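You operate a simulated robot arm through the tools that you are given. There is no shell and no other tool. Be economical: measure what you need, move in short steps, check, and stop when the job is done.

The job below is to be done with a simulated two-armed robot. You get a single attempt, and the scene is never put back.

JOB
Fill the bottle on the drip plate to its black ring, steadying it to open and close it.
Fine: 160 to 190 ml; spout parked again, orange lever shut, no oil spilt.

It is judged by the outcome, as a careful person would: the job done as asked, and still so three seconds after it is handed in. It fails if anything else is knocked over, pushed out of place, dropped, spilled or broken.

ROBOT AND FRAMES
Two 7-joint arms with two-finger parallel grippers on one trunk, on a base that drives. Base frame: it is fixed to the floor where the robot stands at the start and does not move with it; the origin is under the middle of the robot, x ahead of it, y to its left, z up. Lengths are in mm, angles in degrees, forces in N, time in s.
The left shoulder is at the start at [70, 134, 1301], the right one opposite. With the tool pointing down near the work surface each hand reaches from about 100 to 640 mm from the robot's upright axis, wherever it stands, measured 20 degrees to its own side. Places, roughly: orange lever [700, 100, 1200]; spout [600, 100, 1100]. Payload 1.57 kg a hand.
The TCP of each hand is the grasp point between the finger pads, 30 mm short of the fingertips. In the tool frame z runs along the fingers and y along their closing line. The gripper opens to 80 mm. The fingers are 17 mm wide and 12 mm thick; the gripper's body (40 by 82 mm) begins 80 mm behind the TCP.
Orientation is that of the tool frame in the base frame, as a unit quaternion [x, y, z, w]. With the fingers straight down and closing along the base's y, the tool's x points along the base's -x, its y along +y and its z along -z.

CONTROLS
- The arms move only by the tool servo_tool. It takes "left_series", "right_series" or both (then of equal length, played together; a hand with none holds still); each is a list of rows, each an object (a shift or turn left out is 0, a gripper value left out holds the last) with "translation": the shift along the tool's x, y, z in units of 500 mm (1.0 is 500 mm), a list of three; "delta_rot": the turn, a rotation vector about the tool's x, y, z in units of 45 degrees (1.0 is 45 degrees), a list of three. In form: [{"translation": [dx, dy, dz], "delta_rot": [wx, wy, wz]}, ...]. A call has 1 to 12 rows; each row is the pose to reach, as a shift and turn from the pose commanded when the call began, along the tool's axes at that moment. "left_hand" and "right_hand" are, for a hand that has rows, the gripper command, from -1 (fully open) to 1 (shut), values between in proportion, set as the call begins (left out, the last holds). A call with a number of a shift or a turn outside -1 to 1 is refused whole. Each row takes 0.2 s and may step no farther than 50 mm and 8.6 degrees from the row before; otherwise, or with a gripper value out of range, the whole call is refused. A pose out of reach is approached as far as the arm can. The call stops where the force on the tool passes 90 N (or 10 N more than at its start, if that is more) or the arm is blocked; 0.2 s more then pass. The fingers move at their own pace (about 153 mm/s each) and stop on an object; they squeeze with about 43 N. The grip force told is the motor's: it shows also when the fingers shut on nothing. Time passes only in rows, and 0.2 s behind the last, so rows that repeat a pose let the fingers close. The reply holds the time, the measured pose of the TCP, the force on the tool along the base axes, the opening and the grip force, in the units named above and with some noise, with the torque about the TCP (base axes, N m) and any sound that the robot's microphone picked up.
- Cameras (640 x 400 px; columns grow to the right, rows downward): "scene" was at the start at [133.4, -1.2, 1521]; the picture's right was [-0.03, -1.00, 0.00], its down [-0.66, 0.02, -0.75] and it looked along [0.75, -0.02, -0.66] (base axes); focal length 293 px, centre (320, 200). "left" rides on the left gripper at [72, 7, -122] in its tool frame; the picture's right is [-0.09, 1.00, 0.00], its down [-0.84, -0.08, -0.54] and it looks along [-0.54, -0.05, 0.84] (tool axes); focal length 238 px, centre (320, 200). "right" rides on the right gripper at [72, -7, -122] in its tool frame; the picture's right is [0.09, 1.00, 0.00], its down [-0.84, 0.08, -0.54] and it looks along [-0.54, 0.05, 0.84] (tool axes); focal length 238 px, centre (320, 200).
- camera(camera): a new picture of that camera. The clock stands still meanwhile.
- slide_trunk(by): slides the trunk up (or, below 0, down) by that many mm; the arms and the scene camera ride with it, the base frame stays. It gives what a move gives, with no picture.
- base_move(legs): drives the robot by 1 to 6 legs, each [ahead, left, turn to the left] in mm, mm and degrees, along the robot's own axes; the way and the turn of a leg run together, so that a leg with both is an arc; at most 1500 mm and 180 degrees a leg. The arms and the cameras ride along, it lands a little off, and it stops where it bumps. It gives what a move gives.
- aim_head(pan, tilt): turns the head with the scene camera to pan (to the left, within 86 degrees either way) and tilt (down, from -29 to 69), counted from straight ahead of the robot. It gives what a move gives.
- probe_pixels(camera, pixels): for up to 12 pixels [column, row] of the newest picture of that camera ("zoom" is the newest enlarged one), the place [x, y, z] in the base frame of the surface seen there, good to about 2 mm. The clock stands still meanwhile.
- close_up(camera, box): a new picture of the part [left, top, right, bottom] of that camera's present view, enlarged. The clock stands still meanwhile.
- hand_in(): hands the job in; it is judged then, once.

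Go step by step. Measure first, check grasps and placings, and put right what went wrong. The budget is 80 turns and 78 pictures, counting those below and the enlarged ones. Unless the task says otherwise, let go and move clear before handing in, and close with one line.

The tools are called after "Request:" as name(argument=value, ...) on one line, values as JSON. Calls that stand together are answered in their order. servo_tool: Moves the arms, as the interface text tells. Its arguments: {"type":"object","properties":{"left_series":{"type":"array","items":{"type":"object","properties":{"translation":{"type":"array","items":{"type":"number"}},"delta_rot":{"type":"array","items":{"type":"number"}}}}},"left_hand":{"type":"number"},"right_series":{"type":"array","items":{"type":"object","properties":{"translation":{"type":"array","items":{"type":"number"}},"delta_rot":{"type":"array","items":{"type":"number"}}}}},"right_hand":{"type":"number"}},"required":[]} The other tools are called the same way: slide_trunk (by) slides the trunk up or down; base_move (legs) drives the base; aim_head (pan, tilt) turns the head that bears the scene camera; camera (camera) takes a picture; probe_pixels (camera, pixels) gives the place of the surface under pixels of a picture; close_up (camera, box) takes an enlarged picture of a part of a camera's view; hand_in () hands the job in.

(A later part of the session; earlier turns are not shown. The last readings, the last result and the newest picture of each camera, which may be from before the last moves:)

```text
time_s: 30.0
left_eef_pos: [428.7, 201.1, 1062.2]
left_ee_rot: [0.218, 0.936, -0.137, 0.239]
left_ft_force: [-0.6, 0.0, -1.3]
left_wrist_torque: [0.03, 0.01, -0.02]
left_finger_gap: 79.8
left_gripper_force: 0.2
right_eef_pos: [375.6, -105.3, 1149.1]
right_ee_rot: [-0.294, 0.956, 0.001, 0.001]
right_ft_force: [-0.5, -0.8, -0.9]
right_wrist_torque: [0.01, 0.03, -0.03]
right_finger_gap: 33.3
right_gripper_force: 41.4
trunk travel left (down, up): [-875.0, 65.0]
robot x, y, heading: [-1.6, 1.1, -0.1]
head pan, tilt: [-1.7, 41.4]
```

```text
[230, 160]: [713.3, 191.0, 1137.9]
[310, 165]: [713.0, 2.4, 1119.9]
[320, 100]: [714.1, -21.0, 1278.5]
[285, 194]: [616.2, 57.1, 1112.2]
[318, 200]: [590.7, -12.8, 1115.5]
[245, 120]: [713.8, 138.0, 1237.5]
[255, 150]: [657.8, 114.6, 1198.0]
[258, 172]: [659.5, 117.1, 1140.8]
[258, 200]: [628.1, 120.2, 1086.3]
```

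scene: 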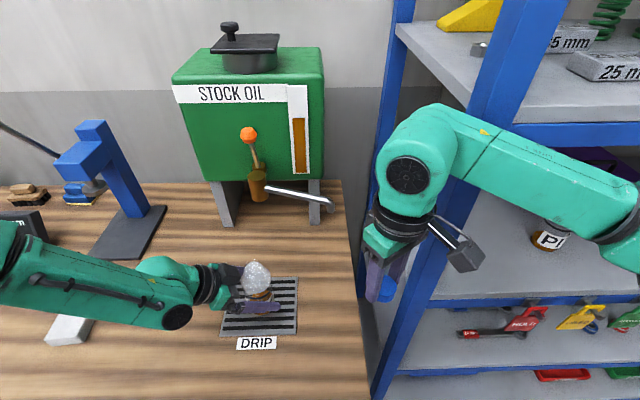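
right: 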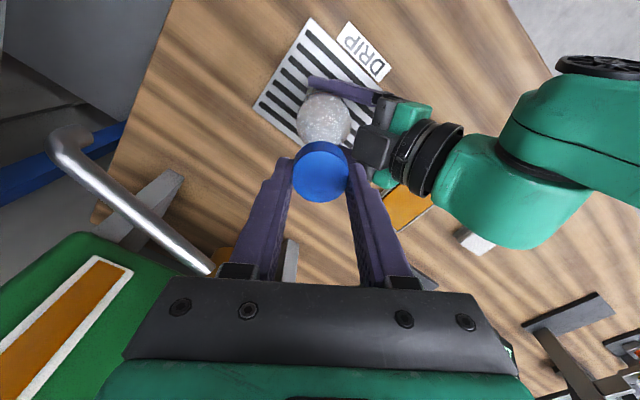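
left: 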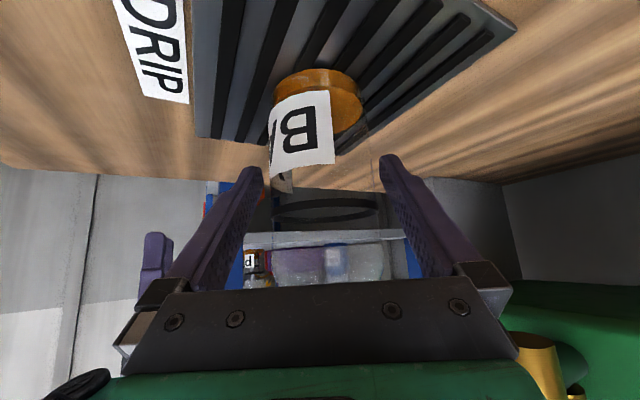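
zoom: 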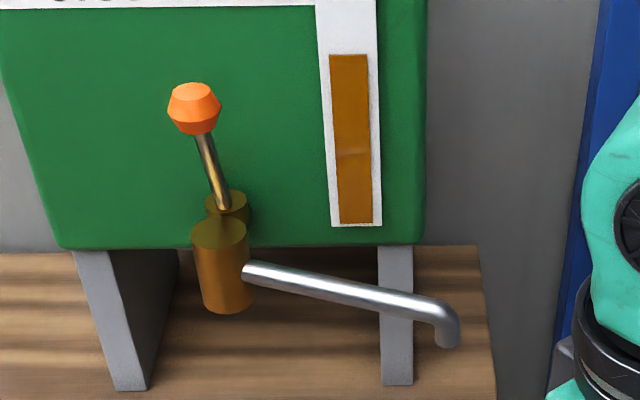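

The tank front is at x≈713, the tap body about (646,113), and the spout pipe at z≈1113. I'll finish rotating the left hand to point down at +35° yaw with a medium opening, then go up and over the pipe.

Request:
servo_tool(left_series=[{"delta_rot": [-0.055, 0.0504, -0.1327]}, {"delta_rot": [-0.11, 0.1007, -0.2655]}, {"delta_rot": [-0.165, 0.1511, -0.3982]}, {"delta_rot": [-0.22, 0.2014, -0.531]}, {"delta_rot": [-0.275, 0.2518, -0.6637]}], left_hand=-0.25)

Request:
servo_tool(left_series=[{"delta_rot": [-0.055, 0.0504, -0.1327]}, {"delta_rot": [-0.11, 0.1007, -0.2655]}, {"delta_rot": [-0.165, 0.1511, -0.3982]}, {"delta_rot": [-0.22, 0.2014, -0.531]}, {"delta_rot": [-0.275, 0.2518, -0.6637]}, {"delta_rot": [-0.275, 0.2518, -0.6637]}])

Request:
servo_tool(left_series=[{"translation": [0, 0, -0.08]}, {"translation": [0, 0, -0.16]}, {"translation": [0, 0, -0.24]}, {"translation": [0, 0, -0.316]}, {"translation": [-0.01, -0.086, -0.316]}, {"translation": [-0.02, -0.172, -0.316]}, {"translation": [-0.03, -0.258, -0.316]}, {"translation": [-0.04, -0.344, -0.316]}, {"translation": [-0.05, -0.43, -0.316]}, {"translation": [-0.058, -0.517, -0.316]}, {"translation": [-0.058, -0.517, -0.316]}])

Request:
camera(camera="scene")

Request:
camera(camera="left")

```text
time_s: 31.2
left_eef_pos: [429.0, 202.6, 1063.0]
left_ee_rot: [-0.044, 0.989, -0.071, 0.125]
left_ft_force: [0.2, 0.3, 0.4]
left_wrist_torque: [0.02, 0.0, -0.01]
left_finger_gap: 50.0
left_gripper_force: 0.0
right_eef_pos: [375.3, -103.8, 1148.0]
right_ee_rot: [-0.295, 0.956, 0.0, 0.0]
right_ft_force: [0.6, -0.2, 0.2]
right_wrist_torque: [-0.01, -0.05, -0.01]
right_finger_gap: 33.0
right_gripper_force: 40.9
trunk travel left (down, up): [-875.0, 65.0]
robot x, y, heading: [0.7, 2.0, 0.1]
head pan, tilt: [-1.7, 41.4]
```

```text
time_s: 32.6
left_eef_pos: [428.6, 201.1, 1064.7]
left_ee_rot: [-0.303, 0.953, 0.0, 0.001]
left_ft_force: [0.1, 0.6, 0.2]
left_wrist_torque: [-0.01, 0.0, 0.03]
left_finger_gap: 49.9
left_gripper_force: 0.2
right_eef_pos: [375.3, -103.5, 1149.5]
right_ee_rot: [-0.296, 0.955, 0.0, 0.001]
right_ft_force: [0.2, -0.2, -0.3]
right_wrist_torque: [0.01, 0.0, 0.0]
right_finger_gap: 33.3
right_gripper_force: 41.1
trunk travel left (down, up): [-875.0, 65.0]
robot x, y, heading: [-1.7, -1.1, 0.0]
head pan, tilt: [-1.7, 41.4]
```

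```text
time_s: 35.0
left_eef_pos: [493.5, 112.9, 1211.8]
left_ee_rot: [-0.301, 0.954, 0.0, 0.002]
left_ft_force: [0.0, -0.3, 0.0]
left_wrist_torque: [0.0, -0.03, 0.06]
left_finger_gap: 49.9
left_gripper_force: 0.1
left hand out of reach, approached as far as the arm can: row 7, 8, 9, 10, 11
right_eef_pos: [375.2, -103.5, 1148.9]
right_ee_rot: [-0.294, 0.956, 0.0, 0.001]
right_ft_force: [-0.2, 0.1, -0.9]
right_wrist_torque: [0.01, -0.04, -0.02]
right_finger_gap: 33.0
right_gripper_force: 41.5
trunk travel left (down, up): [-875.0, 65.0]
robot x, y, heading: [-0.4, 0.2, -0.0]
head pan, tilt: [-1.7, 41.4]
```

```text
50 pictures are left
```

scene: 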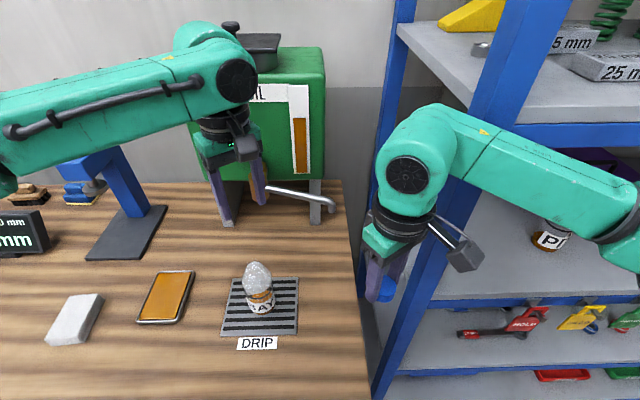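

```text
49 pictures are left
```

left: 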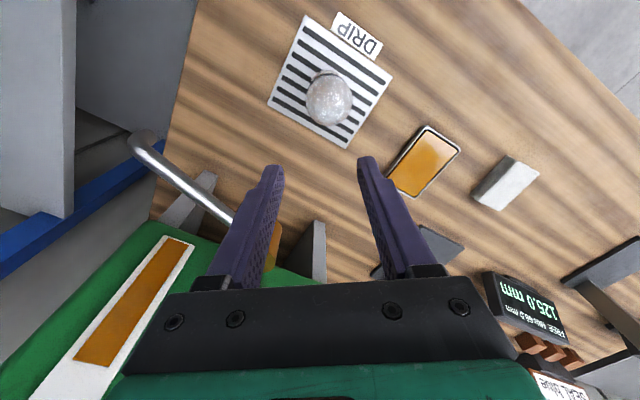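

The left hand stopped at about (494,113,1212) because vertical fingers are out of reach that high. I'll raise the trunk 65 mm for more reach, then see where the left hand is.

Request:
slide_trunk(by=64)

Request:
servo_tool(left_series=[{"translation": [0, 0, 0]}])

```text
time_s: 36.0
left_eef_pos: [494.8, 111.4, 1275.2]
left_ee_rot: [-0.301, 0.953, -0.001, -0.001]
left_ft_force: [-0.1, 0.0, 0.7]
left_wrist_torque: [-0.04, 0.03, 0.02]
left_finger_gap: 50.0
left_gripper_force: 0.1
right_eef_pos: [375.4, -103.6, 1213.2]
right_ee_rot: [-0.295, 0.955, 0.0, 0.0]
right_ft_force: [-0.1, -0.5, 0.3]
right_wrist_torque: [0.01, 0.01, -0.05]
right_finger_gap: 33.0
right_gripper_force: 41.3
trunk travel left (down, up): [-939.0, 1.0]
robot x, y, heading: [3.5, -2.1, 0.1]
head pan, tilt: [-1.7, 41.4]
```

```text
time_s: 36.4
left_eef_pos: [493.6, 111.1, 1275.5]
left_ee_rot: [-0.301, 0.954, -0.001, 0.001]
left_ft_force: [0.2, -0.7, 0.2]
left_wrist_torque: [0.01, -0.02, -0.01]
left_finger_gap: 49.9
left_gripper_force: 0.1
right_eef_pos: [375.6, -104.0, 1213.9]
right_ee_rot: [-0.296, 0.955, 0.0, 0.001]
right_ft_force: [-0.6, 0.6, -0.6]
right_wrist_torque: [-0.01, 0.0, 0.03]
right_finger_gap: 32.9
right_gripper_force: 40.7
trunk travel left (down, up): [-939.0, 1.0]
robot x, y, heading: [-2.0, -1.7, 0.3]
head pan, tilt: [-1.7, 41.4]
```

The command base has reset to the actual pose. I'll lower the left hand above the bottle to about z 1165 while lowering the parked right hand, then go to the pipe point.

Request:
servo_tool(left_series=[{"translation": [0, 0, 0.05]}, {"translation": [0, 0, 0.11]}, {"translation": [0, 0, 0.165]}, {"translation": [0, 0, 0.22]}, {"translation": [-0.009, -0.05, 0.22]}, {"translation": [-0.018, -0.1, 0.22]}, {"translation": [-0.027, -0.15, 0.22]}, {"translation": [-0.036, -0.2, 0.22]}, {"translation": [-0.045, -0.25, 0.22]}, {"translation": [-0.054, -0.294, 0.22]}, {"translation": [-0.054, -0.294, 0.22]}], right_series=[{"translation": [0, 0, 0.05]}, {"translation": [0, 0, 0.1]}, {"translation": [0, 0, 0.15]}, {"translation": [0, 0, 0.2]}, {"translation": [0, 0, 0.25]}, {"translation": [0, 0, 0.3]}, {"translation": [0, 0, 0.3]}, {"translation": [0, 0, 0.3]}, {"translation": [0, 0, 0.3]}, {"translation": [0, 0, 0.3]}, {"translation": [0, 0, 0.3]}])

Request:
camera(camera="scene")

Request:
camera(camera="left")

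```text
time_s: 38.8
left_eef_pos: [490.3, 112.2, 1182.7]
left_ee_rot: [-0.301, 0.954, -0.001, 0.001]
left_ft_force: [-0.1, -0.7, 0.3]
left_wrist_torque: [0.02, -0.01, -0.03]
left_finger_gap: 49.9
left_gripper_force: 0.0
left hand out of reach, approached as far as the arm can: row 4, 5, 6, 7, 8, 9, 10, 11
right_eef_pos: [376.1, -104.3, 1064.5]
right_ee_rot: [-0.295, 0.956, 0.0, 0.001]
right_ft_force: [0.1, 0.2, -0.4]
right_wrist_torque: [0.0, 0.04, 0.0]
right_finger_gap: 33.0
right_gripper_force: 41.0
trunk travel left (down, up): [-939.0, 1.0]
robot x, y, heading: [0.0, 1.4, 0.0]
head pan, tilt: [-1.7, 41.4]
```

```text
48 pictures are left
```

scene: 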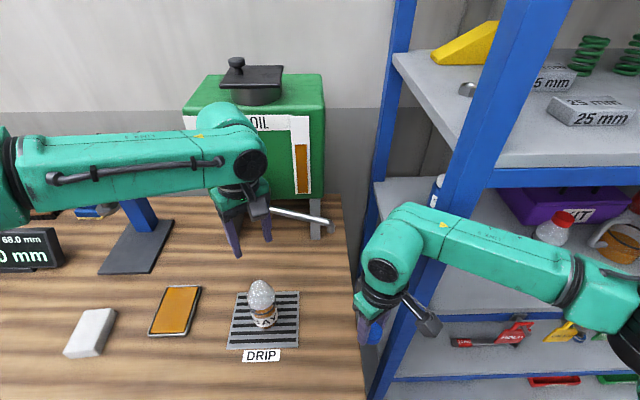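

```text
47 pictures are left
```

left: 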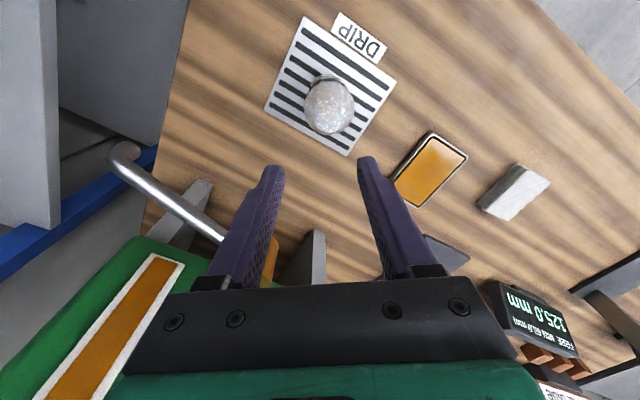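

The left wrist hits a joint limit at this yaw. I'll turn it back to neutral yaw, close the fingers into a stick, and go over to behind the spout, near (615,-27).

Request:
servo_tool(left_series=[{"delta_rot": [0, 0, 0.156]}, {"delta_rot": [0, 0, 0.311]}, {"delta_rot": [0, 0, 0.467]}, {"delta_rot": [0, 0, 0.622]}, {"delta_rot": [0, 0, 0.778]}, {"delta_rot": [0, 0, 0.778]}], left_hand=1)

Request:
servo_tool(left_series=[{"translation": [-0.04, -0.046, 0]}, {"translation": [-0.08, -0.092, 0]}, {"translation": [-0.12, -0.138, 0]}, {"translation": [-0.16, -0.184, 0]}, {"translation": [-0.2, -0.23, 0]}, {"translation": [-0.25, -0.278, 0]}, {"translation": [-0.25, -0.278, 0]}])

Request:
camera(camera="scene")

```text
time_s: 40.2
left_eef_pos: [489.6, 115.2, 1181.2]
left_ee_rot: [0.0, 1.0, 0.0, 0.001]
left_ft_force: [-0.2, -0.6, -0.2]
left_wrist_torque: [0.01, -0.02, -0.03]
left_finger_gap: 0.0
left_gripper_force: 21.0
right_eef_pos: [374.8, -104.6, 1064.1]
right_ee_rot: [-0.296, 0.955, -0.001, 0.001]
right_ft_force: [-0.3, 0.5, -0.3]
right_wrist_torque: [0.0, -0.05, -0.01]
right_finger_gap: 33.1
right_gripper_force: 41.0
trunk travel left (down, up): [-939.0, 1.0]
robot x, y, heading: [1.3, -0.4, -0.2]
head pan, tilt: [-1.7, 41.4]
```

```text
time_s: 41.8
left_eef_pos: [483.9, 102.6, 1198.5]
left_ee_rot: [-0.001, 1.0, 0.0, 0.001]
left_ft_force: [0.3, 0.1, 0.5]
left_wrist_torque: [-0.02, 0.01, -0.03]
left_finger_gap: 0.0
left_gripper_force: 21.5
left hand out of reach, approached as far as the arm can: row 1, 2, 3, 4, 5, 6, 7
right_eef_pos: [376.2, -103.8, 1063.3]
right_ee_rot: [-0.295, 0.955, 0.0, 0.001]
right_ft_force: [0.2, -0.1, -0.5]
right_wrist_torque: [0.04, 0.02, 0.0]
right_finger_gap: 33.1
right_gripper_force: 40.6
trunk travel left (down, up): [-939.0, 1.0]
robot x, y, heading: [1.7, -1.7, 0.0]
head pan, tilt: [-1.7, 41.4]
```

```text
46 pictures are left
```

scene: 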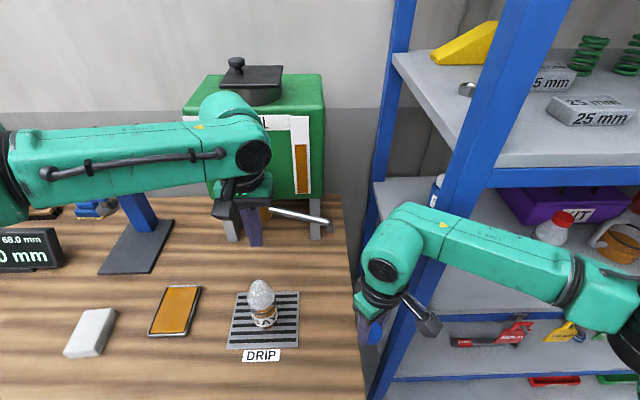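

The left arm is cramped with vertical fingers this high. The 45°-tilted, 60°-yawed pose worked well earlier, so I'll return there and use the closed fingers as a hook to pull the spout round.

Request:
servo_tool(left_series=[{"translation": [0.03, 0.045, 0.0]}, {"translation": [0.06, 0.09, 0.0]}, {"translation": [0.09, 0.135, 0.02]}, {"translation": [0.12, 0.18, 0.05]}, {"translation": [0.13, 0.2, 0.1]}, {"translation": [0.13, 0.2, 0.1]}])

Request:
servo_tool(left_series=[{"delta_rot": [0.0523, -0.0905, 0.1261]}, {"delta_rot": [0.1045, -0.181, 0.2522]}, {"delta_rot": [0.1568, -0.2714, 0.3784]}, {"delta_rot": [0.209, -0.3619, 0.5045]}, {"delta_rot": [0.2613, -0.4524, 0.6306]}])

Request:
servo_tool(left_series=[{"delta_rot": [0.0523, -0.0905, 0.1261]}, {"delta_rot": [0.1045, -0.181, 0.2522]}, {"delta_rot": [0.1568, -0.2714, 0.3784]}, {"delta_rot": [0.209, -0.3619, 0.5045]}, {"delta_rot": [0.2613, -0.4524, 0.6306]}, {"delta_rot": [0.2613, -0.4524, 0.6306]}])

Request:
camera(camera="scene")

```text
time_s: 43.2
left_eef_pos: [429.5, 212.2, 1147.7]
left_ee_rot: [-0.001, 1.0, -0.001, 0.0]
left_ft_force: [0.6, -0.3, 0.3]
left_wrist_torque: [0.03, 0.0, 0.01]
left_finger_gap: 0.0
left_gripper_force: 21.2
right_eef_pos: [375.8, -105.5, 1063.7]
right_ee_rot: [-0.295, 0.956, 0.001, 0.001]
right_ft_force: [1.3, -0.9, -0.8]
right_wrist_torque: [-0.01, -0.01, 0.01]
right_finger_gap: 32.8
right_gripper_force: 41.4
trunk travel left (down, up): [-939.0, 1.0]
robot x, y, heading: [1.4, 1.9, 0.0]
head pan, tilt: [-1.7, 41.4]
```

```text
time_s: 44.4
left_eef_pos: [427.4, 216.2, 1148.7]
left_ee_rot: [0.244, 0.948, -0.101, 0.177]
left_ft_force: [-0.5, 0.5, 0.7]
left_wrist_torque: [0.01, -0.01, -0.03]
left_finger_gap: 0.2
left_gripper_force: 21.1
right_eef_pos: [375.0, -104.4, 1063.1]
right_ee_rot: [-0.295, 0.956, 0.0, 0.001]
right_ft_force: [0.0, -0.3, -0.2]
right_wrist_torque: [0.0, 0.01, 0.0]
right_finger_gap: 33.1
right_gripper_force: 41.1
trunk travel left (down, up): [-939.0, 1.0]
robot x, y, heading: [1.6, 0.3, -0.4]
head pan, tilt: [-1.7, 41.4]
```

```text
time_s: 45.8
left_eef_pos: [430.7, 213.9, 1150.2]
left_ee_rot: [0.462, 0.8, -0.191, 0.333]
left_ft_force: [0.6, -0.8, -0.6]
left_wrist_torque: [-0.01, 0.01, -0.02]
left_finger_gap: 0.0
left_gripper_force: 21.6
right_eef_pos: [375.4, -104.5, 1063.9]
right_ee_rot: [-0.295, 0.955, 0.0, 0.001]
right_ft_force: [0.1, -0.6, 0.7]
right_wrist_torque: [0.01, -0.01, -0.03]
right_finger_gap: 33.2
right_gripper_force: 40.9
trunk travel left (down, up): [-939.0, 1.0]
robot x, y, heading: [-1.7, -0.1, 0.1]
head pan, tilt: [-1.7, 41.4]
```

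```text
45 pictures are left
```

scene: 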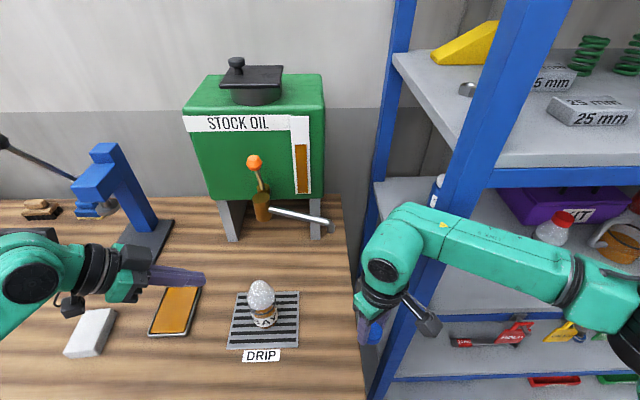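

Good, the tilted pose is back at (431,214,1150). I'll move to above and behind the spout, aiming for TCP (622,-16,1180).

Request:
servo_tool(left_series=[{"translation": [-0.065, 0.015, 0.053]}, {"translation": [-0.131, 0.029, 0.107]}, {"translation": [-0.196, 0.044, 0.16]}, {"translation": [-0.262, 0.058, 0.214]}, {"translation": [-0.327, 0.073, 0.267]}, {"translation": [-0.393, 0.087, 0.321]}, {"translation": [-0.458, 0.102, 0.374]}, {"translation": [-0.458, 0.102, 0.374]}])

Request:
camera(camera="scene")

Request:
camera(camera="left")

```text
time_s: 47.6
left_eef_pos: [621.0, -15.4, 1176.2]
left_ee_rot: [0.462, 0.8, -0.191, 0.333]
left_ft_force: [0.2, -0.2, -0.5]
left_wrist_torque: [0.01, 0.0, 0.03]
left_finger_gap: 0.0
left_gripper_force: 21.4
right_eef_pos: [375.8, -103.4, 1063.9]
right_ee_rot: [-0.295, 0.956, 0.0, 0.001]
right_ft_force: [0.9, -0.2, 0.1]
right_wrist_torque: [-0.05, -0.01, -0.04]
right_finger_gap: 32.9
right_gripper_force: 41.3
trunk travel left (down, up): [-939.0, 1.0]
robot x, y, heading: [3.0, 1.6, 0.2]
head pan, tilt: [-1.7, 41.4]
```

```text
44 pictures are left
```

scene: 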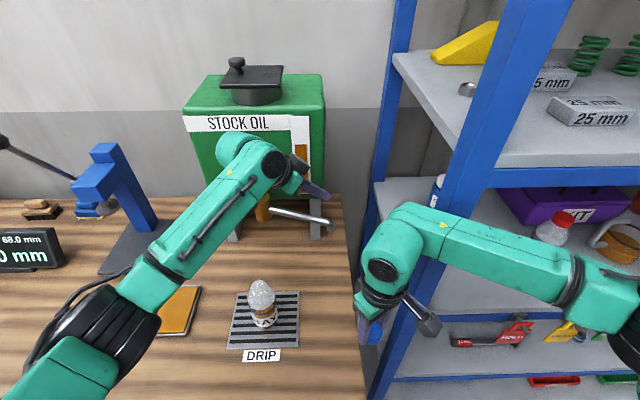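

```text
43 pictures are left
```

left: 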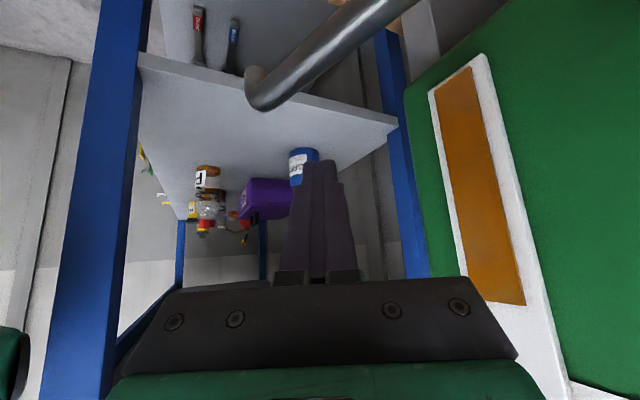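

The hand is above and behind the spout. I'll lower it behind the pipe near its tip and look.

Request:
servo_tool(left_series=[{"translation": [0.017, -0.014, 0.026]}, {"translation": [0.034, -0.028, 0.053]}, {"translation": [0.051, -0.0415, 0.079]}, {"translation": [0.051, -0.0415, 0.079]}])

Request:
close_up(camera="scene", box=[210, 120, 370, 250])

Request:
camera(camera="left")

```text
time_s: 48.6
left_eef_pos: [607.1, -32.9, 1134.4]
left_ee_rot: [0.462, 0.8, -0.191, 0.332]
left_ft_force: [-1.4, -0.9, -0.5]
left_wrist_torque: [0.01, 0.0, 0.01]
left_finger_gap: 0.0
left_gripper_force: 21.4
right_eef_pos: [376.9, -103.8, 1064.9]
right_ee_rot: [-0.294, 0.956, 0.0, 0.0]
right_ft_force: [-0.6, 0.1, -0.4]
right_wrist_torque: [0.03, -0.02, -0.04]
right_finger_gap: 33.0
right_gripper_force: 40.8
trunk travel left (down, up): [-939.0, 1.0]
robot x, y, heading: [1.4, -1.7, 0.2]
head pan, tilt: [-1.7, 41.4]
```

```text
3.08 times, centred on (290, 185) of scene
```

zoom: 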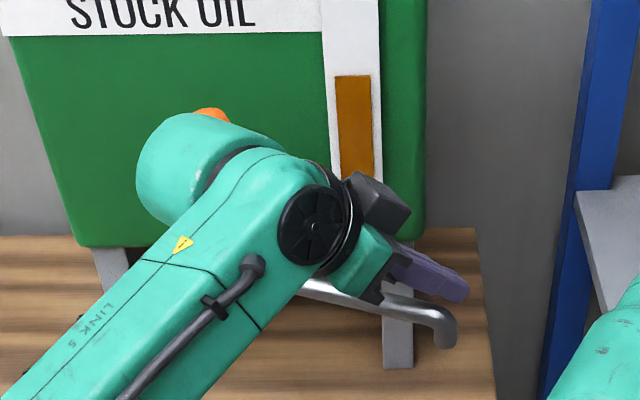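

```text
41 pictures are left
```

left: 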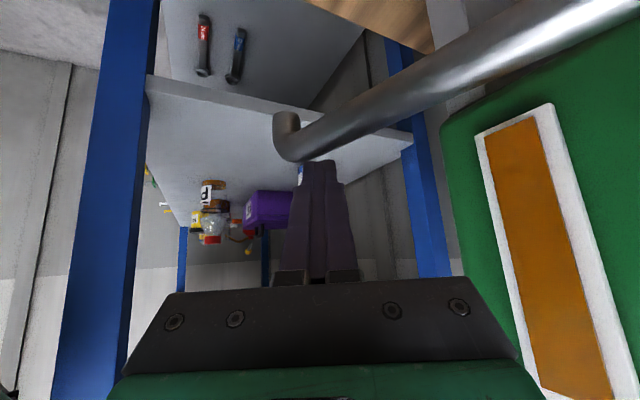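

The finger is beside the pipe bend. I'll slide inward a bit for a safer hook, then pull along the arc for about the first 27°.

Request:
servo_tool(left_series=[{"translation": [0.0129, 0.0244, -0.0129]}, {"translation": [0.0317, -0.0017, -0.0318]}, {"translation": [0.05, -0.017, -0.05]}, {"translation": [0.0672, -0.0325, -0.0674]}, {"translation": [0.091, -0.043, -0.091]}, {"translation": [0.1148, -0.0534, -0.1152]}, {"translation": [0.1148, -0.0534, -0.1152]}])

Request:
close_up(camera="scene", box=[190, 120, 370, 300])

Request:
camera(camera="left")

```text
time_s: 50.2
left_eef_pos: [543.9, 25.1, 1134.8]
left_ee_rot: [0.461, 0.8, -0.191, 0.332]
left_ft_force: [0.0, -0.9, 0.0]
left_wrist_torque: [0.0, -0.01, 0.02]
left_finger_gap: 0.0
left_gripper_force: 21.2
right_eef_pos: [374.5, -104.6, 1063.4]
right_ee_rot: [-0.295, 0.956, 0.0, 0.001]
right_ft_force: [-0.7, -0.6, -1.3]
right_wrist_torque: [0.0, 0.0, 0.01]
right_finger_gap: 33.0
right_gripper_force: 41.3
trunk travel left (down, up): [-939.0, 1.0]
robot x, y, heading: [-2.0, 0.4, 0.1]
head pan, tilt: [-1.7, 41.4]
```

```text
2.22 times, centred on (280, 210) of scene
```

zoom: 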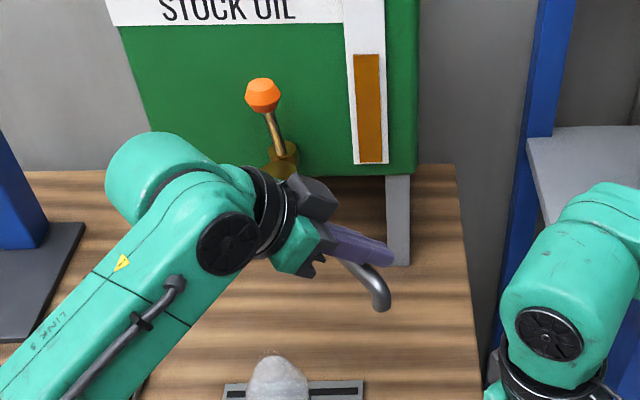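

```text
39 pictures are left
```

left: 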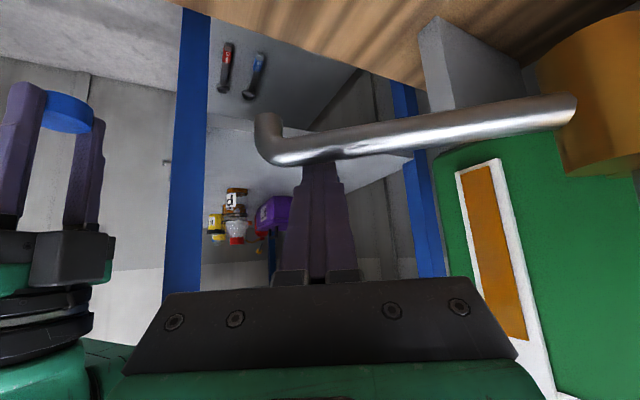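

The hook works: the spout has swung about 28°. I'll continue the arc to just short of the bottle and look.

Request:
servo_tool(left_series=[{"translation": [0.025, -0.0015, -0.025]}, {"translation": [0.05, -0.0027, -0.0502]}, {"translation": [0.067, 0.002, -0.067]}, {"translation": [0.083, 0.007, -0.083]}, {"translation": [0.0984, 0.0125, -0.0986]}, {"translation": [0.0984, 0.0125, -0.0986]}])

Request:
close_up(camera="scene", box=[190, 170, 350, 350])

Request:
camera(camera="left")

```text
time_s: 51.6
left_eef_pos: [514.5, 88.3, 1133.0]
left_ee_rot: [0.461, 0.801, -0.19, 0.332]
left_ft_force: [0.6, -2.0, -0.2]
left_wrist_torque: [0.01, -0.02, 0.0]
left_finger_gap: 0.3
left_gripper_force: 21.7
right_eef_pos: [375.9, -104.4, 1062.9]
right_ee_rot: [-0.294, 0.956, 0.0, 0.0]
right_ft_force: [0.8, 0.0, -0.3]
right_wrist_torque: [-0.01, 0.02, 0.0]
right_finger_gap: 33.1
right_gripper_force: 41.0
trunk travel left (down, up): [-939.0, 1.0]
robot x, y, heading: [1.8, 3.5, 0.1]
head pan, tilt: [-1.7, 41.4]
```

```text
2.22 times, centred on (270, 260) of scene
```

zoom: 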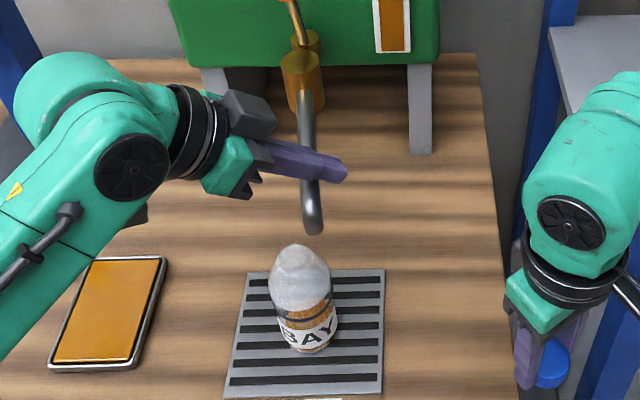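

```text
37 pictures are left
```

left: 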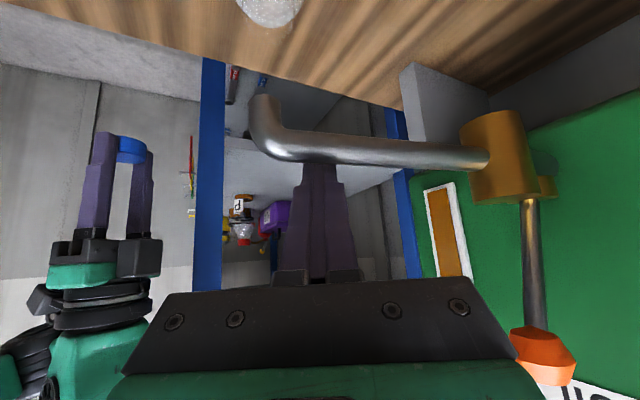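

The spout is almost over the bottle: tip at (314,228), bottle top at (297,250). I'll probe both for the remaining offset.

Request:
probe_pixels(camera="zoom", pixels=[[314, 213], [314, 228], [307, 120], [297, 250], [290, 262], [303, 268], [272, 275], [330, 280], [305, 62]])

Request:
close_up(camera="scene", box=[240, 230, 300, 310])

```text
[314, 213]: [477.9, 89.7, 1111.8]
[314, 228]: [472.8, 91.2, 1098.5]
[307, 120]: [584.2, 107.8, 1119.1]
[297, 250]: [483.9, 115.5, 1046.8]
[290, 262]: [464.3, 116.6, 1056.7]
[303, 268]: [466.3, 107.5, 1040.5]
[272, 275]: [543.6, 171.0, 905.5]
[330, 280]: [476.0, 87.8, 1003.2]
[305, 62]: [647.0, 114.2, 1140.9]
```

```text
5.00 times, centred on (270, 270) of scene
```

zoom: 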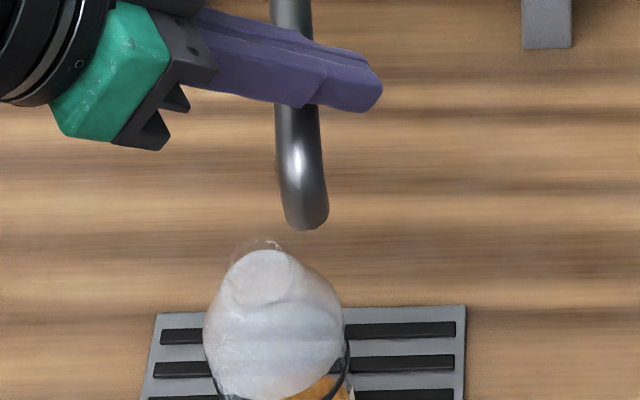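

The spout tip is at about (480,90) and the bottle axis at about (477,116), so I need another 26 mm at the tip.

Request:
servo_tool(left_series=[{"translation": [0.009, 0.006, -0.009]}, {"translation": [0.018, 0.0125, -0.018]}, {"translation": [0.0258, 0.0188, -0.0258]}, {"translation": [0.0258, 0.0188, -0.0258]}])

Request:
close_up(camera="scene", box=[240, 230, 300, 310])

Request:
probe_pixels(camera="zoom", pixels=[[260, 190], [260, 205], [262, 225], [245, 260], [280, 260], [262, 300], [290, 190], [230, 190]])

```text
time_s: 52.6
left_eef_pos: [514.4, 108.7, 1134.4]
left_ee_rot: [0.461, 0.801, -0.19, 0.332]
left_ft_force: [-2.1, -2.3, 0.6]
left_wrist_torque: [-0.07, 0.02, -0.07]
left_finger_gap: 0.0
left_gripper_force: 21.6
right_eef_pos: [375.4, -105.8, 1064.5]
right_ee_rot: [-0.294, 0.956, 0.0, 0.0]
right_ft_force: [0.5, 0.4, 0.3]
right_wrist_torque: [0.0, 0.01, -0.02]
right_finger_gap: 32.8
right_gripper_force: 40.5
trunk travel left (down, up): [-939.0, 1.0]
robot x, y, heading: [3.7, 1.4, -0.3]
head pan, tilt: [-1.7, 41.4]
```

```text
5.00 times, centred on (270, 270) of scene
```

zoom: 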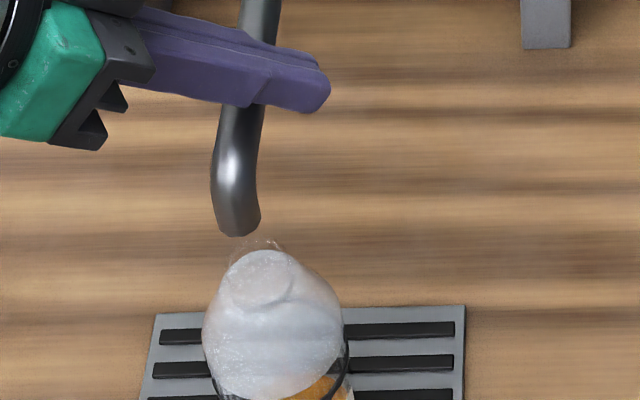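

```text
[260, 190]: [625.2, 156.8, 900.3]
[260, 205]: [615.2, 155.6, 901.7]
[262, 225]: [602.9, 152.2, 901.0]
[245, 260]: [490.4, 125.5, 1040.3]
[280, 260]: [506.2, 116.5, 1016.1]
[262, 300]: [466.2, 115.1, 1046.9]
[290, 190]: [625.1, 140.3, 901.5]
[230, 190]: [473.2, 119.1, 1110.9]
```

The spout looks slightly past centre (outlet at (238,230), neck at about (258,255)). I'll probe the edges.

Request:
probe_pixels(camera="zoom", pixels=[[218, 205], [237, 205], [254, 205], [237, 225], [240, 233], [238, 255], [258, 242], [282, 248], [258, 252], [235, 290], [285, 290], [258, 280]])

Request:
camera(camera="left")

Request:
camera(camera="right")

```text
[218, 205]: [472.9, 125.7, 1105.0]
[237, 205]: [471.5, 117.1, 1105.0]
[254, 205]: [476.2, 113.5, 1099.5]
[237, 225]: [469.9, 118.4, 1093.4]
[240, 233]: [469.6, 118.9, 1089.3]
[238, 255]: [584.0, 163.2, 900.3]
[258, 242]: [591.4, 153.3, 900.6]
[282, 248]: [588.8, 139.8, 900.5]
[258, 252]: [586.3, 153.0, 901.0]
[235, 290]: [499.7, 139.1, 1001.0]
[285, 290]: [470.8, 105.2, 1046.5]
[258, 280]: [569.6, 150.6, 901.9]
```

```text
34 pictures are left
```

left: 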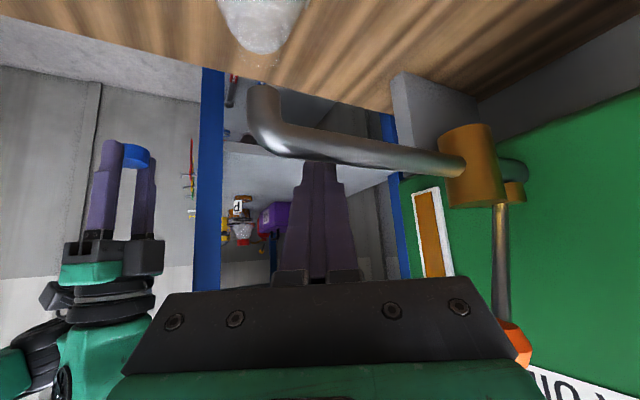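

```text
33 pictures are left
```

right: 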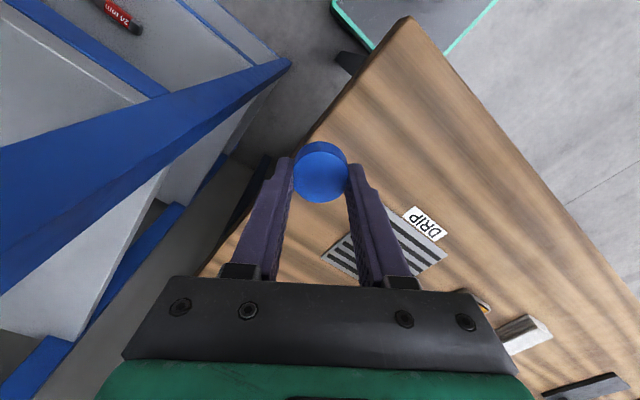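

The outlet is at about (477,119) and the neck centre at about (477,117), so they're aligned. I'll withdraw the finger off the pipe (slightly -y, then up) and look at the lever.

Request:
servo_tool(left_series=[{"translation": [-0.006, -0.005, 0.006]}, {"translation": [-0.035, -0.005, -0.022]}, {"translation": [-0.077, -0.005, -0.064]}, {"translation": [-0.13, -0.005, -0.11]}, {"translation": [-0.13, -0.005, -0.11]}])

Request:
close_up(camera="scene", box=[200, 120, 310, 240])

Request:
camera(camera="left")

```text
time_s: 53.8
left_eef_pos: [514.5, 101.6, 1219.9]
left_ee_rot: [0.461, 0.801, -0.191, 0.331]
left_ft_force: [0.6, -0.6, 0.4]
left_wrist_torque: [0.02, 0.01, 0.03]
left_finger_gap: 0.0
left_gripper_force: 21.1
right_eef_pos: [375.5, -105.0, 1064.5]
right_ee_rot: [-0.295, 0.956, 0.001, 0.001]
right_ft_force: [0.5, 0.2, -0.5]
right_wrist_torque: [-0.02, -0.01, -0.01]
right_finger_gap: 32.9
right_gripper_force: 40.7
trunk travel left (down, up): [-939.0, 1.0]
robot x, y, heading: [4.9, 2.6, 0.1]
head pan, tilt: [-1.7, 41.4]
```

```text
3.33 times, centred on (255, 180) of scene
```

zoom: 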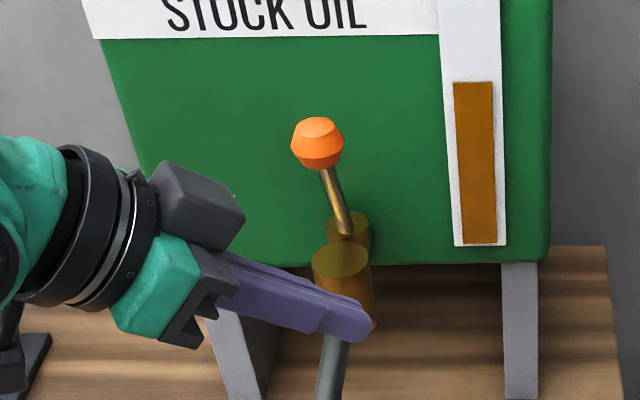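

```text
31 pictures are left
```

left: 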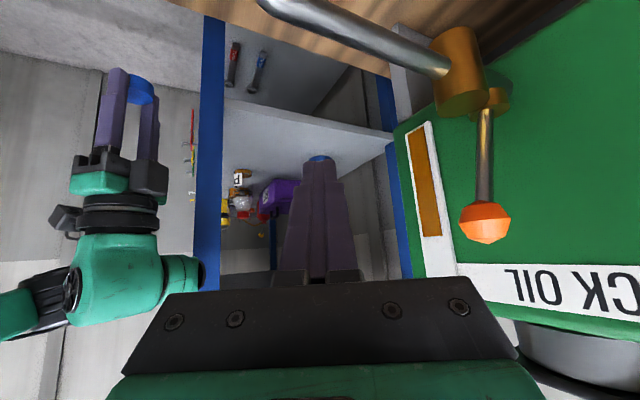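

The lever stem rises from behind the tap body, with its knob at about (640,115,1248). I'll straddle the stem with slightly open fingers so I can both pull and push it. First the pre-position.

Request:
servo_tool(left_series=[{"translation": [-0.013, 0.067, -0.017]}, {"translation": [-0.026, 0.134, -0.033]}, {"translation": [-0.039, 0.201, -0.05]}, {"translation": [-0.052, 0.268, -0.066]}, {"translation": [-0.052, 0.268, -0.066]}], left_hand=-0.1)

Request:
camera(camera="left")

Request:
close_up(camera="scene", box=[200, 120, 310, 240])

Request:
probe_pixels(camera="zoom", pixels=[[317, 145], [330, 185], [342, 215], [345, 235], [317, 120]])

```text
time_s: 55.0
left_eef_pos: [631.5, 172.9, 1262.2]
left_ee_rot: [0.462, 0.8, -0.192, 0.333]
left_ft_force: [0.2, 0.5, 0.5]
left_wrist_torque: [0.01, 0.01, -0.01]
left_finger_gap: 44.0
left_gripper_force: 0.0
right_eef_pos: [375.9, -104.7, 1063.3]
right_ee_rot: [-0.295, 0.955, 0.0, 0.0]
right_ft_force: [-0.3, 1.1, -0.5]
right_wrist_torque: [-0.02, 0.02, 0.02]
right_finger_gap: 32.9
right_gripper_force: 41.3
trunk travel left (down, up): [-939.0, 1.0]
robot x, y, heading: [-1.3, -0.1, 0.1]
head pan, tilt: [-1.7, 41.4]
```

```text
30 pictures are left
```

left: 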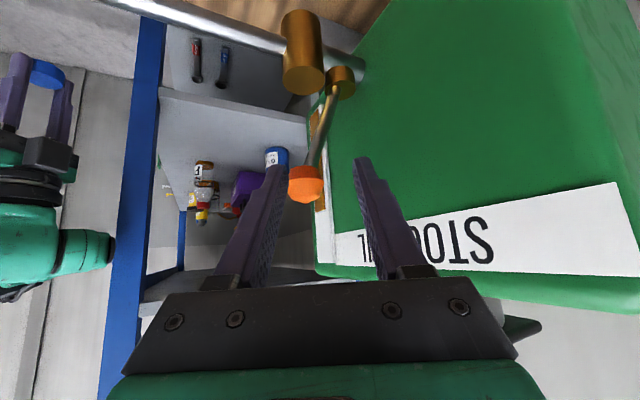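

```text
3.33 times, centred on (255, 180) of scene
```

zoom: 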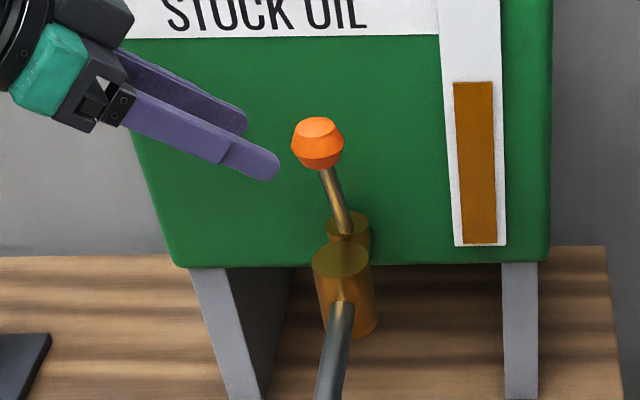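

```text
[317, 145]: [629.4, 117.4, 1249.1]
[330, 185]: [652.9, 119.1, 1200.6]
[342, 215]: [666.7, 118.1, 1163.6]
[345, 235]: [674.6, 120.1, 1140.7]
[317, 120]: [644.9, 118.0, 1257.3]
```

The stem passes (657,118,1200) with the knob above it. I'll advance about 90 mm along the fingers to straddle the stem below the knob.

Request:
servo_tool(left_series=[{"translation": [0.002, -0.0034, 0.045]}, {"translation": [0.002, -0.0034, 0.09]}, {"translation": [0.002, -0.0034, 0.135]}, {"translation": [0.002, -0.0034, 0.179]}, {"translation": [0.002, -0.0034, 0.179]}])

Request:
camera(camera="left")

Request:
close_up(camera="scene", box=[200, 120, 310, 240])

```text
time_s: 56.2
left_eef_pos: [658.2, 117.5, 1197.1]
left_ee_rot: [0.461, 0.8, -0.191, 0.332]
left_ft_force: [-0.5, -0.6, -0.2]
left_wrist_torque: [0.0, 0.0, -0.03]
left_finger_gap: 43.8
left_gripper_force: 0.0
right_eef_pos: [375.7, -104.6, 1063.9]
right_ee_rot: [-0.295, 0.956, 0.001, 0.001]
right_ft_force: [0.5, 0.7, 0.3]
right_wrist_torque: [-0.03, 0.01, 0.0]
right_finger_gap: 32.9
right_gripper_force: 40.6
trunk travel left (down, up): [-939.0, 1.0]
robot x, y, heading: [1.6, 2.2, 0.1]
head pan, tilt: [-1.7, 41.4]
```

```text
28 pictures are left
```

left: 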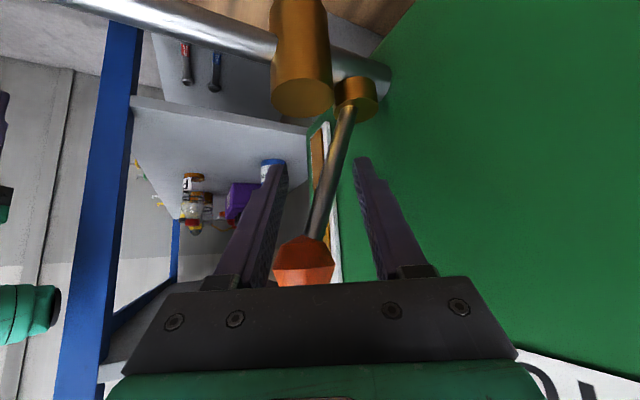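

```text
3.33 times, centred on (255, 180) of scene
```

zoom: 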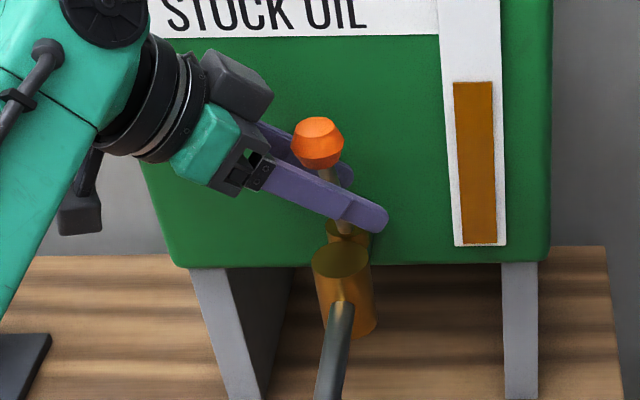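

The stem is between the fingers. I'll pull toward the robot in small steps and watch the force and sound.

Request:
servo_tool(left_series=[{"translation": [0.007, -0.017, -0.007]}, {"translation": [0.0125, -0.0305, -0.0125]}, {"translation": [0.0155, -0.038, -0.0155]}])

Request:
close_up(camera="scene", box=[200, 120, 310, 330])

```text
time_s: 57.0
left_eef_pos: [642.2, 115.9, 1198.2]
left_ee_rot: [0.461, 0.8, -0.19, 0.334]
left_ft_force: [19.8, -4.9, -2.9]
left_wrist_torque: [-0.24, -4.14, 0.84]
left_finger_gap: 44.4
left_gripper_force: 28.5
right_eef_pos: [379.7, -104.9, 1062.4]
right_ee_rot: [-0.295, 0.956, 0.002, -0.001]
right_ft_force: [-0.7, -0.3, 0.4]
right_wrist_torque: [0.0, 0.03, -0.01]
right_finger_gap: 33.1
right_gripper_force: 41.1
trunk travel left (down, up): [-939.0, 1.0]
robot x, y, heading: [-2.9, -3.0, -0.0]
head pan, tilt: [-1.7, 41.4]
```

```text
1.90 times, centred on (255, 225) of scene
```

zoom: 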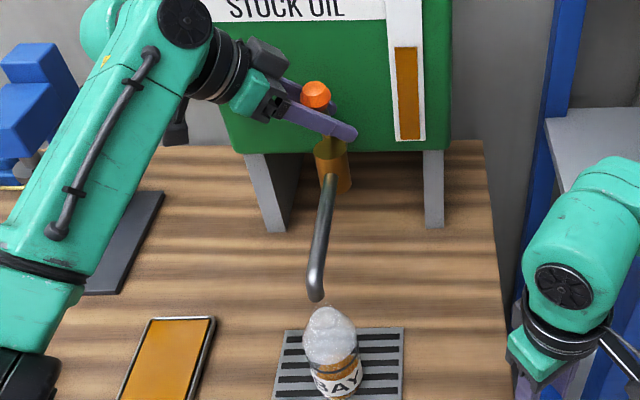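

The lever pushes back at about 20 N, but the knob row dropped about 7 px, so it may have moved. I'll look closely at the lever and the spout outlet.

Request:
close_up(camera="scene", box=[205, 210, 315, 330])

Request:
close_up(camera="scene", box=[200, 120, 310, 240])

Request:
probe_pixels(camera="zoom", pixels=[[317, 150], [317, 165]])

```text
3.33 times, centred on (260, 270) of scene
```

zoom: 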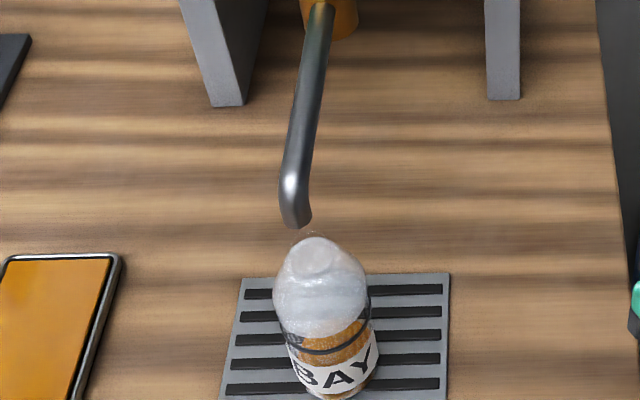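

```text
3.33 times, centred on (255, 180) of scene
```

zoom: 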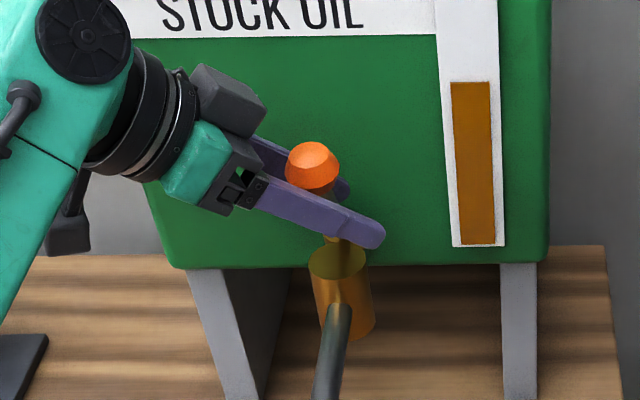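

```text
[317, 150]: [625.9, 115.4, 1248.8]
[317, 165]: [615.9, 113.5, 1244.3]
```

The lever tilts forward against resistance; the knob moved about 14 mm and there's no stream yet. I'll pull 10 mm more and check the outlet.

Request:
servo_tool(left_series=[{"translation": [0.0035, -0.0086, -0.0035]}, {"translation": [0.007, -0.0173, -0.007]}])

Request:
close_up(camera="scene", box=[215, 220, 305, 320])

```text
time_s: 57.6
left_eef_pos: [639.4, 115.8, 1197.4]
left_ee_rot: [0.459, 0.8, -0.188, 0.337]
left_ft_force: [38.0, -2.7, 11.4]
left_wrist_torque: [1.03, -3.28, 0.37]
left_finger_gap: 46.7
left_gripper_force: 45.0
right_eef_pos: [384.9, -106.0, 1061.1]
right_ee_rot: [-0.295, 0.956, 0.003, -0.003]
right_ft_force: [-0.5, 0.2, 0.0]
right_wrist_torque: [0.02, 0.01, -0.01]
right_finger_gap: 32.9
right_gripper_force: 40.5
trunk travel left (down, up): [-939.0, 1.0]
robot x, y, heading: [4.0, 2.6, -0.1]
head pan, tilt: [-1.7, 41.4]
```

```text
4.00 times, centred on (260, 270) of scene
```

zoom: 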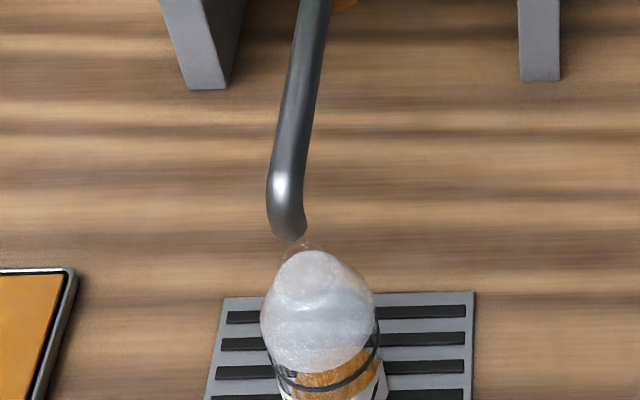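

The lever is resisting at 38 N because I'm pulling low on the stem, and the body is being dragged. I'll unload and look, then take the knob itself for a longer lever arm.

Request:
servo_tool(left_series=[{"translation": [-0.008, 0.019, 0.008]}, {"translation": [-0.0155, 0.038, 0.0155]}, {"translation": [-0.0155, 0.038, 0.0155]}])

Request:
close_up(camera="scene", box=[200, 120, 310, 240])

Request:
probe_pixels(camera="zoom", pixels=[[317, 140], [317, 150], [317, 160], [300, 145], [335, 145]])

```text
time_s: 58.4
left_eef_pos: [648.7, 117.4, 1191.3]
left_ee_rot: [0.46, 0.802, -0.193, 0.328]
left_ft_force: [0.1, 0.6, -0.4]
left_wrist_torque: [-0.03, 0.03, -0.02]
left_finger_gap: 44.3
left_gripper_force: 0.1
right_eef_pos: [377.4, -105.0, 1062.6]
right_ee_rot: [-0.295, 0.956, 0.0, 0.0]
right_ft_force: [0.4, -0.3, 0.1]
right_wrist_torque: [0.0, 0.0, 0.0]
right_finger_gap: 33.0
right_gripper_force: 40.8
trunk travel left (down, up): [-939.0, 1.0]
robot x, y, heading: [-1.4, 0.2, 0.1]
head pan, tilt: [-1.7, 41.4]
```

```text
3.33 times, centred on (255, 180) of scene
```

zoom: 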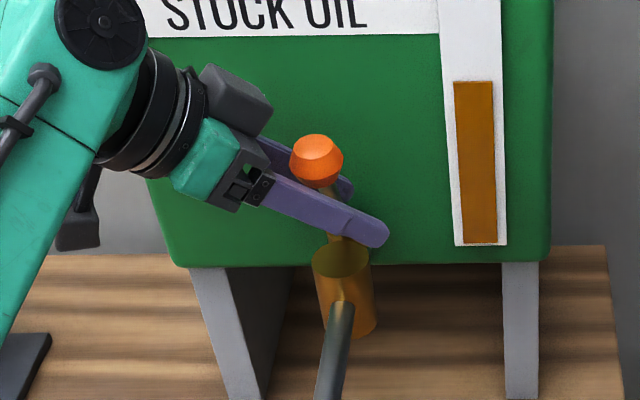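

```text
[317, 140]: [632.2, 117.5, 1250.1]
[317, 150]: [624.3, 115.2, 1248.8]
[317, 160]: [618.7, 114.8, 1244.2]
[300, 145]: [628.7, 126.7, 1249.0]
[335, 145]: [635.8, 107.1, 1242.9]
```

The lever holds its new angle (friction, no spring), with the knob centre now at about (632,116,1244). I'll widen, rise to straddle the knob, then pinch it.

Request:
servo_tool(left_series=[{"translation": [0, 0, 0]}, {"translation": [-0.015, -0.007, -0.02]}, {"translation": [-0.031, -0.015, -0.04]}, {"translation": [-0.047, -0.022, -0.06]}, {"translation": [-0.062, -0.0296, -0.0795]}, {"translation": [-0.062, -0.0296, -0.0795]}], left_hand=-0.4)

Request:
servo_tool(left_series=[{"translation": [0, 0, 0]}, {"translation": [0, 0, 0]}, {"translation": [0, 0, 0]}], left_hand=1)

Request:
close_up(camera="scene", box=[200, 120, 310, 240])

```text
time_s: 59.8
left_eef_pos: [632.4, 115.1, 1245.4]
left_ee_rot: [0.461, 0.8, -0.191, 0.333]
left_ft_force: [-1.0, -0.8, -0.2]
left_wrist_torque: [0.0, -0.02, 0.0]
left_finger_gap: 55.9
left_gripper_force: 0.1
right_eef_pos: [376.0, -104.0, 1064.5]
right_ee_rot: [-0.295, 0.956, 0.0, 0.001]
right_ft_force: [-0.1, 0.7, -0.3]
right_wrist_torque: [-0.02, 0.0, 0.03]
right_finger_gap: 32.8
right_gripper_force: 41.5
trunk travel left (down, up): [-939.0, 1.0]
robot x, y, heading: [1.6, 2.9, 0.1]
head pan, tilt: [-1.7, 41.4]
```

```text
time_s: 60.6
left_eef_pos: [631.6, 115.1, 1244.5]
left_ee_rot: [0.461, 0.801, -0.19, 0.333]
left_ft_force: [-0.4, 1.3, 0.1]
left_wrist_torque: [0.27, 0.0, -0.37]
left_finger_gap: 32.9
left_gripper_force: 41.2
right_eef_pos: [377.0, -105.0, 1063.2]
right_ee_rot: [-0.295, 0.955, 0.0, 0.001]
right_ft_force: [-0.2, 0.5, 0.0]
right_wrist_torque: [-0.01, -0.01, -0.03]
right_finger_gap: 32.8
right_gripper_force: 40.8
trunk travel left (down, up): [-939.0, 1.0]
robot x, y, heading: [1.3, 1.0, -0.0]
head pan, tilt: [-1.7, 41.4]
```

```text
3.33 times, centred on (255, 180) of scene
```

zoom: 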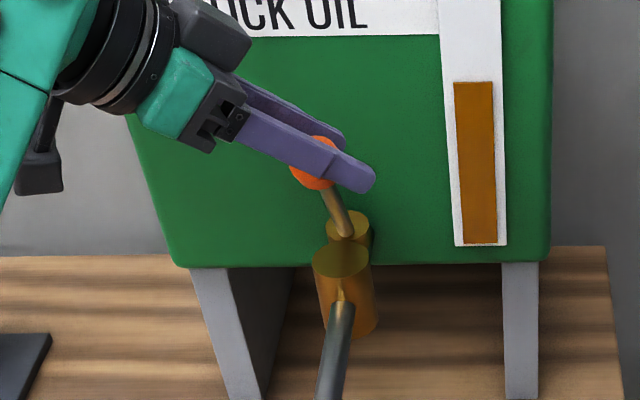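

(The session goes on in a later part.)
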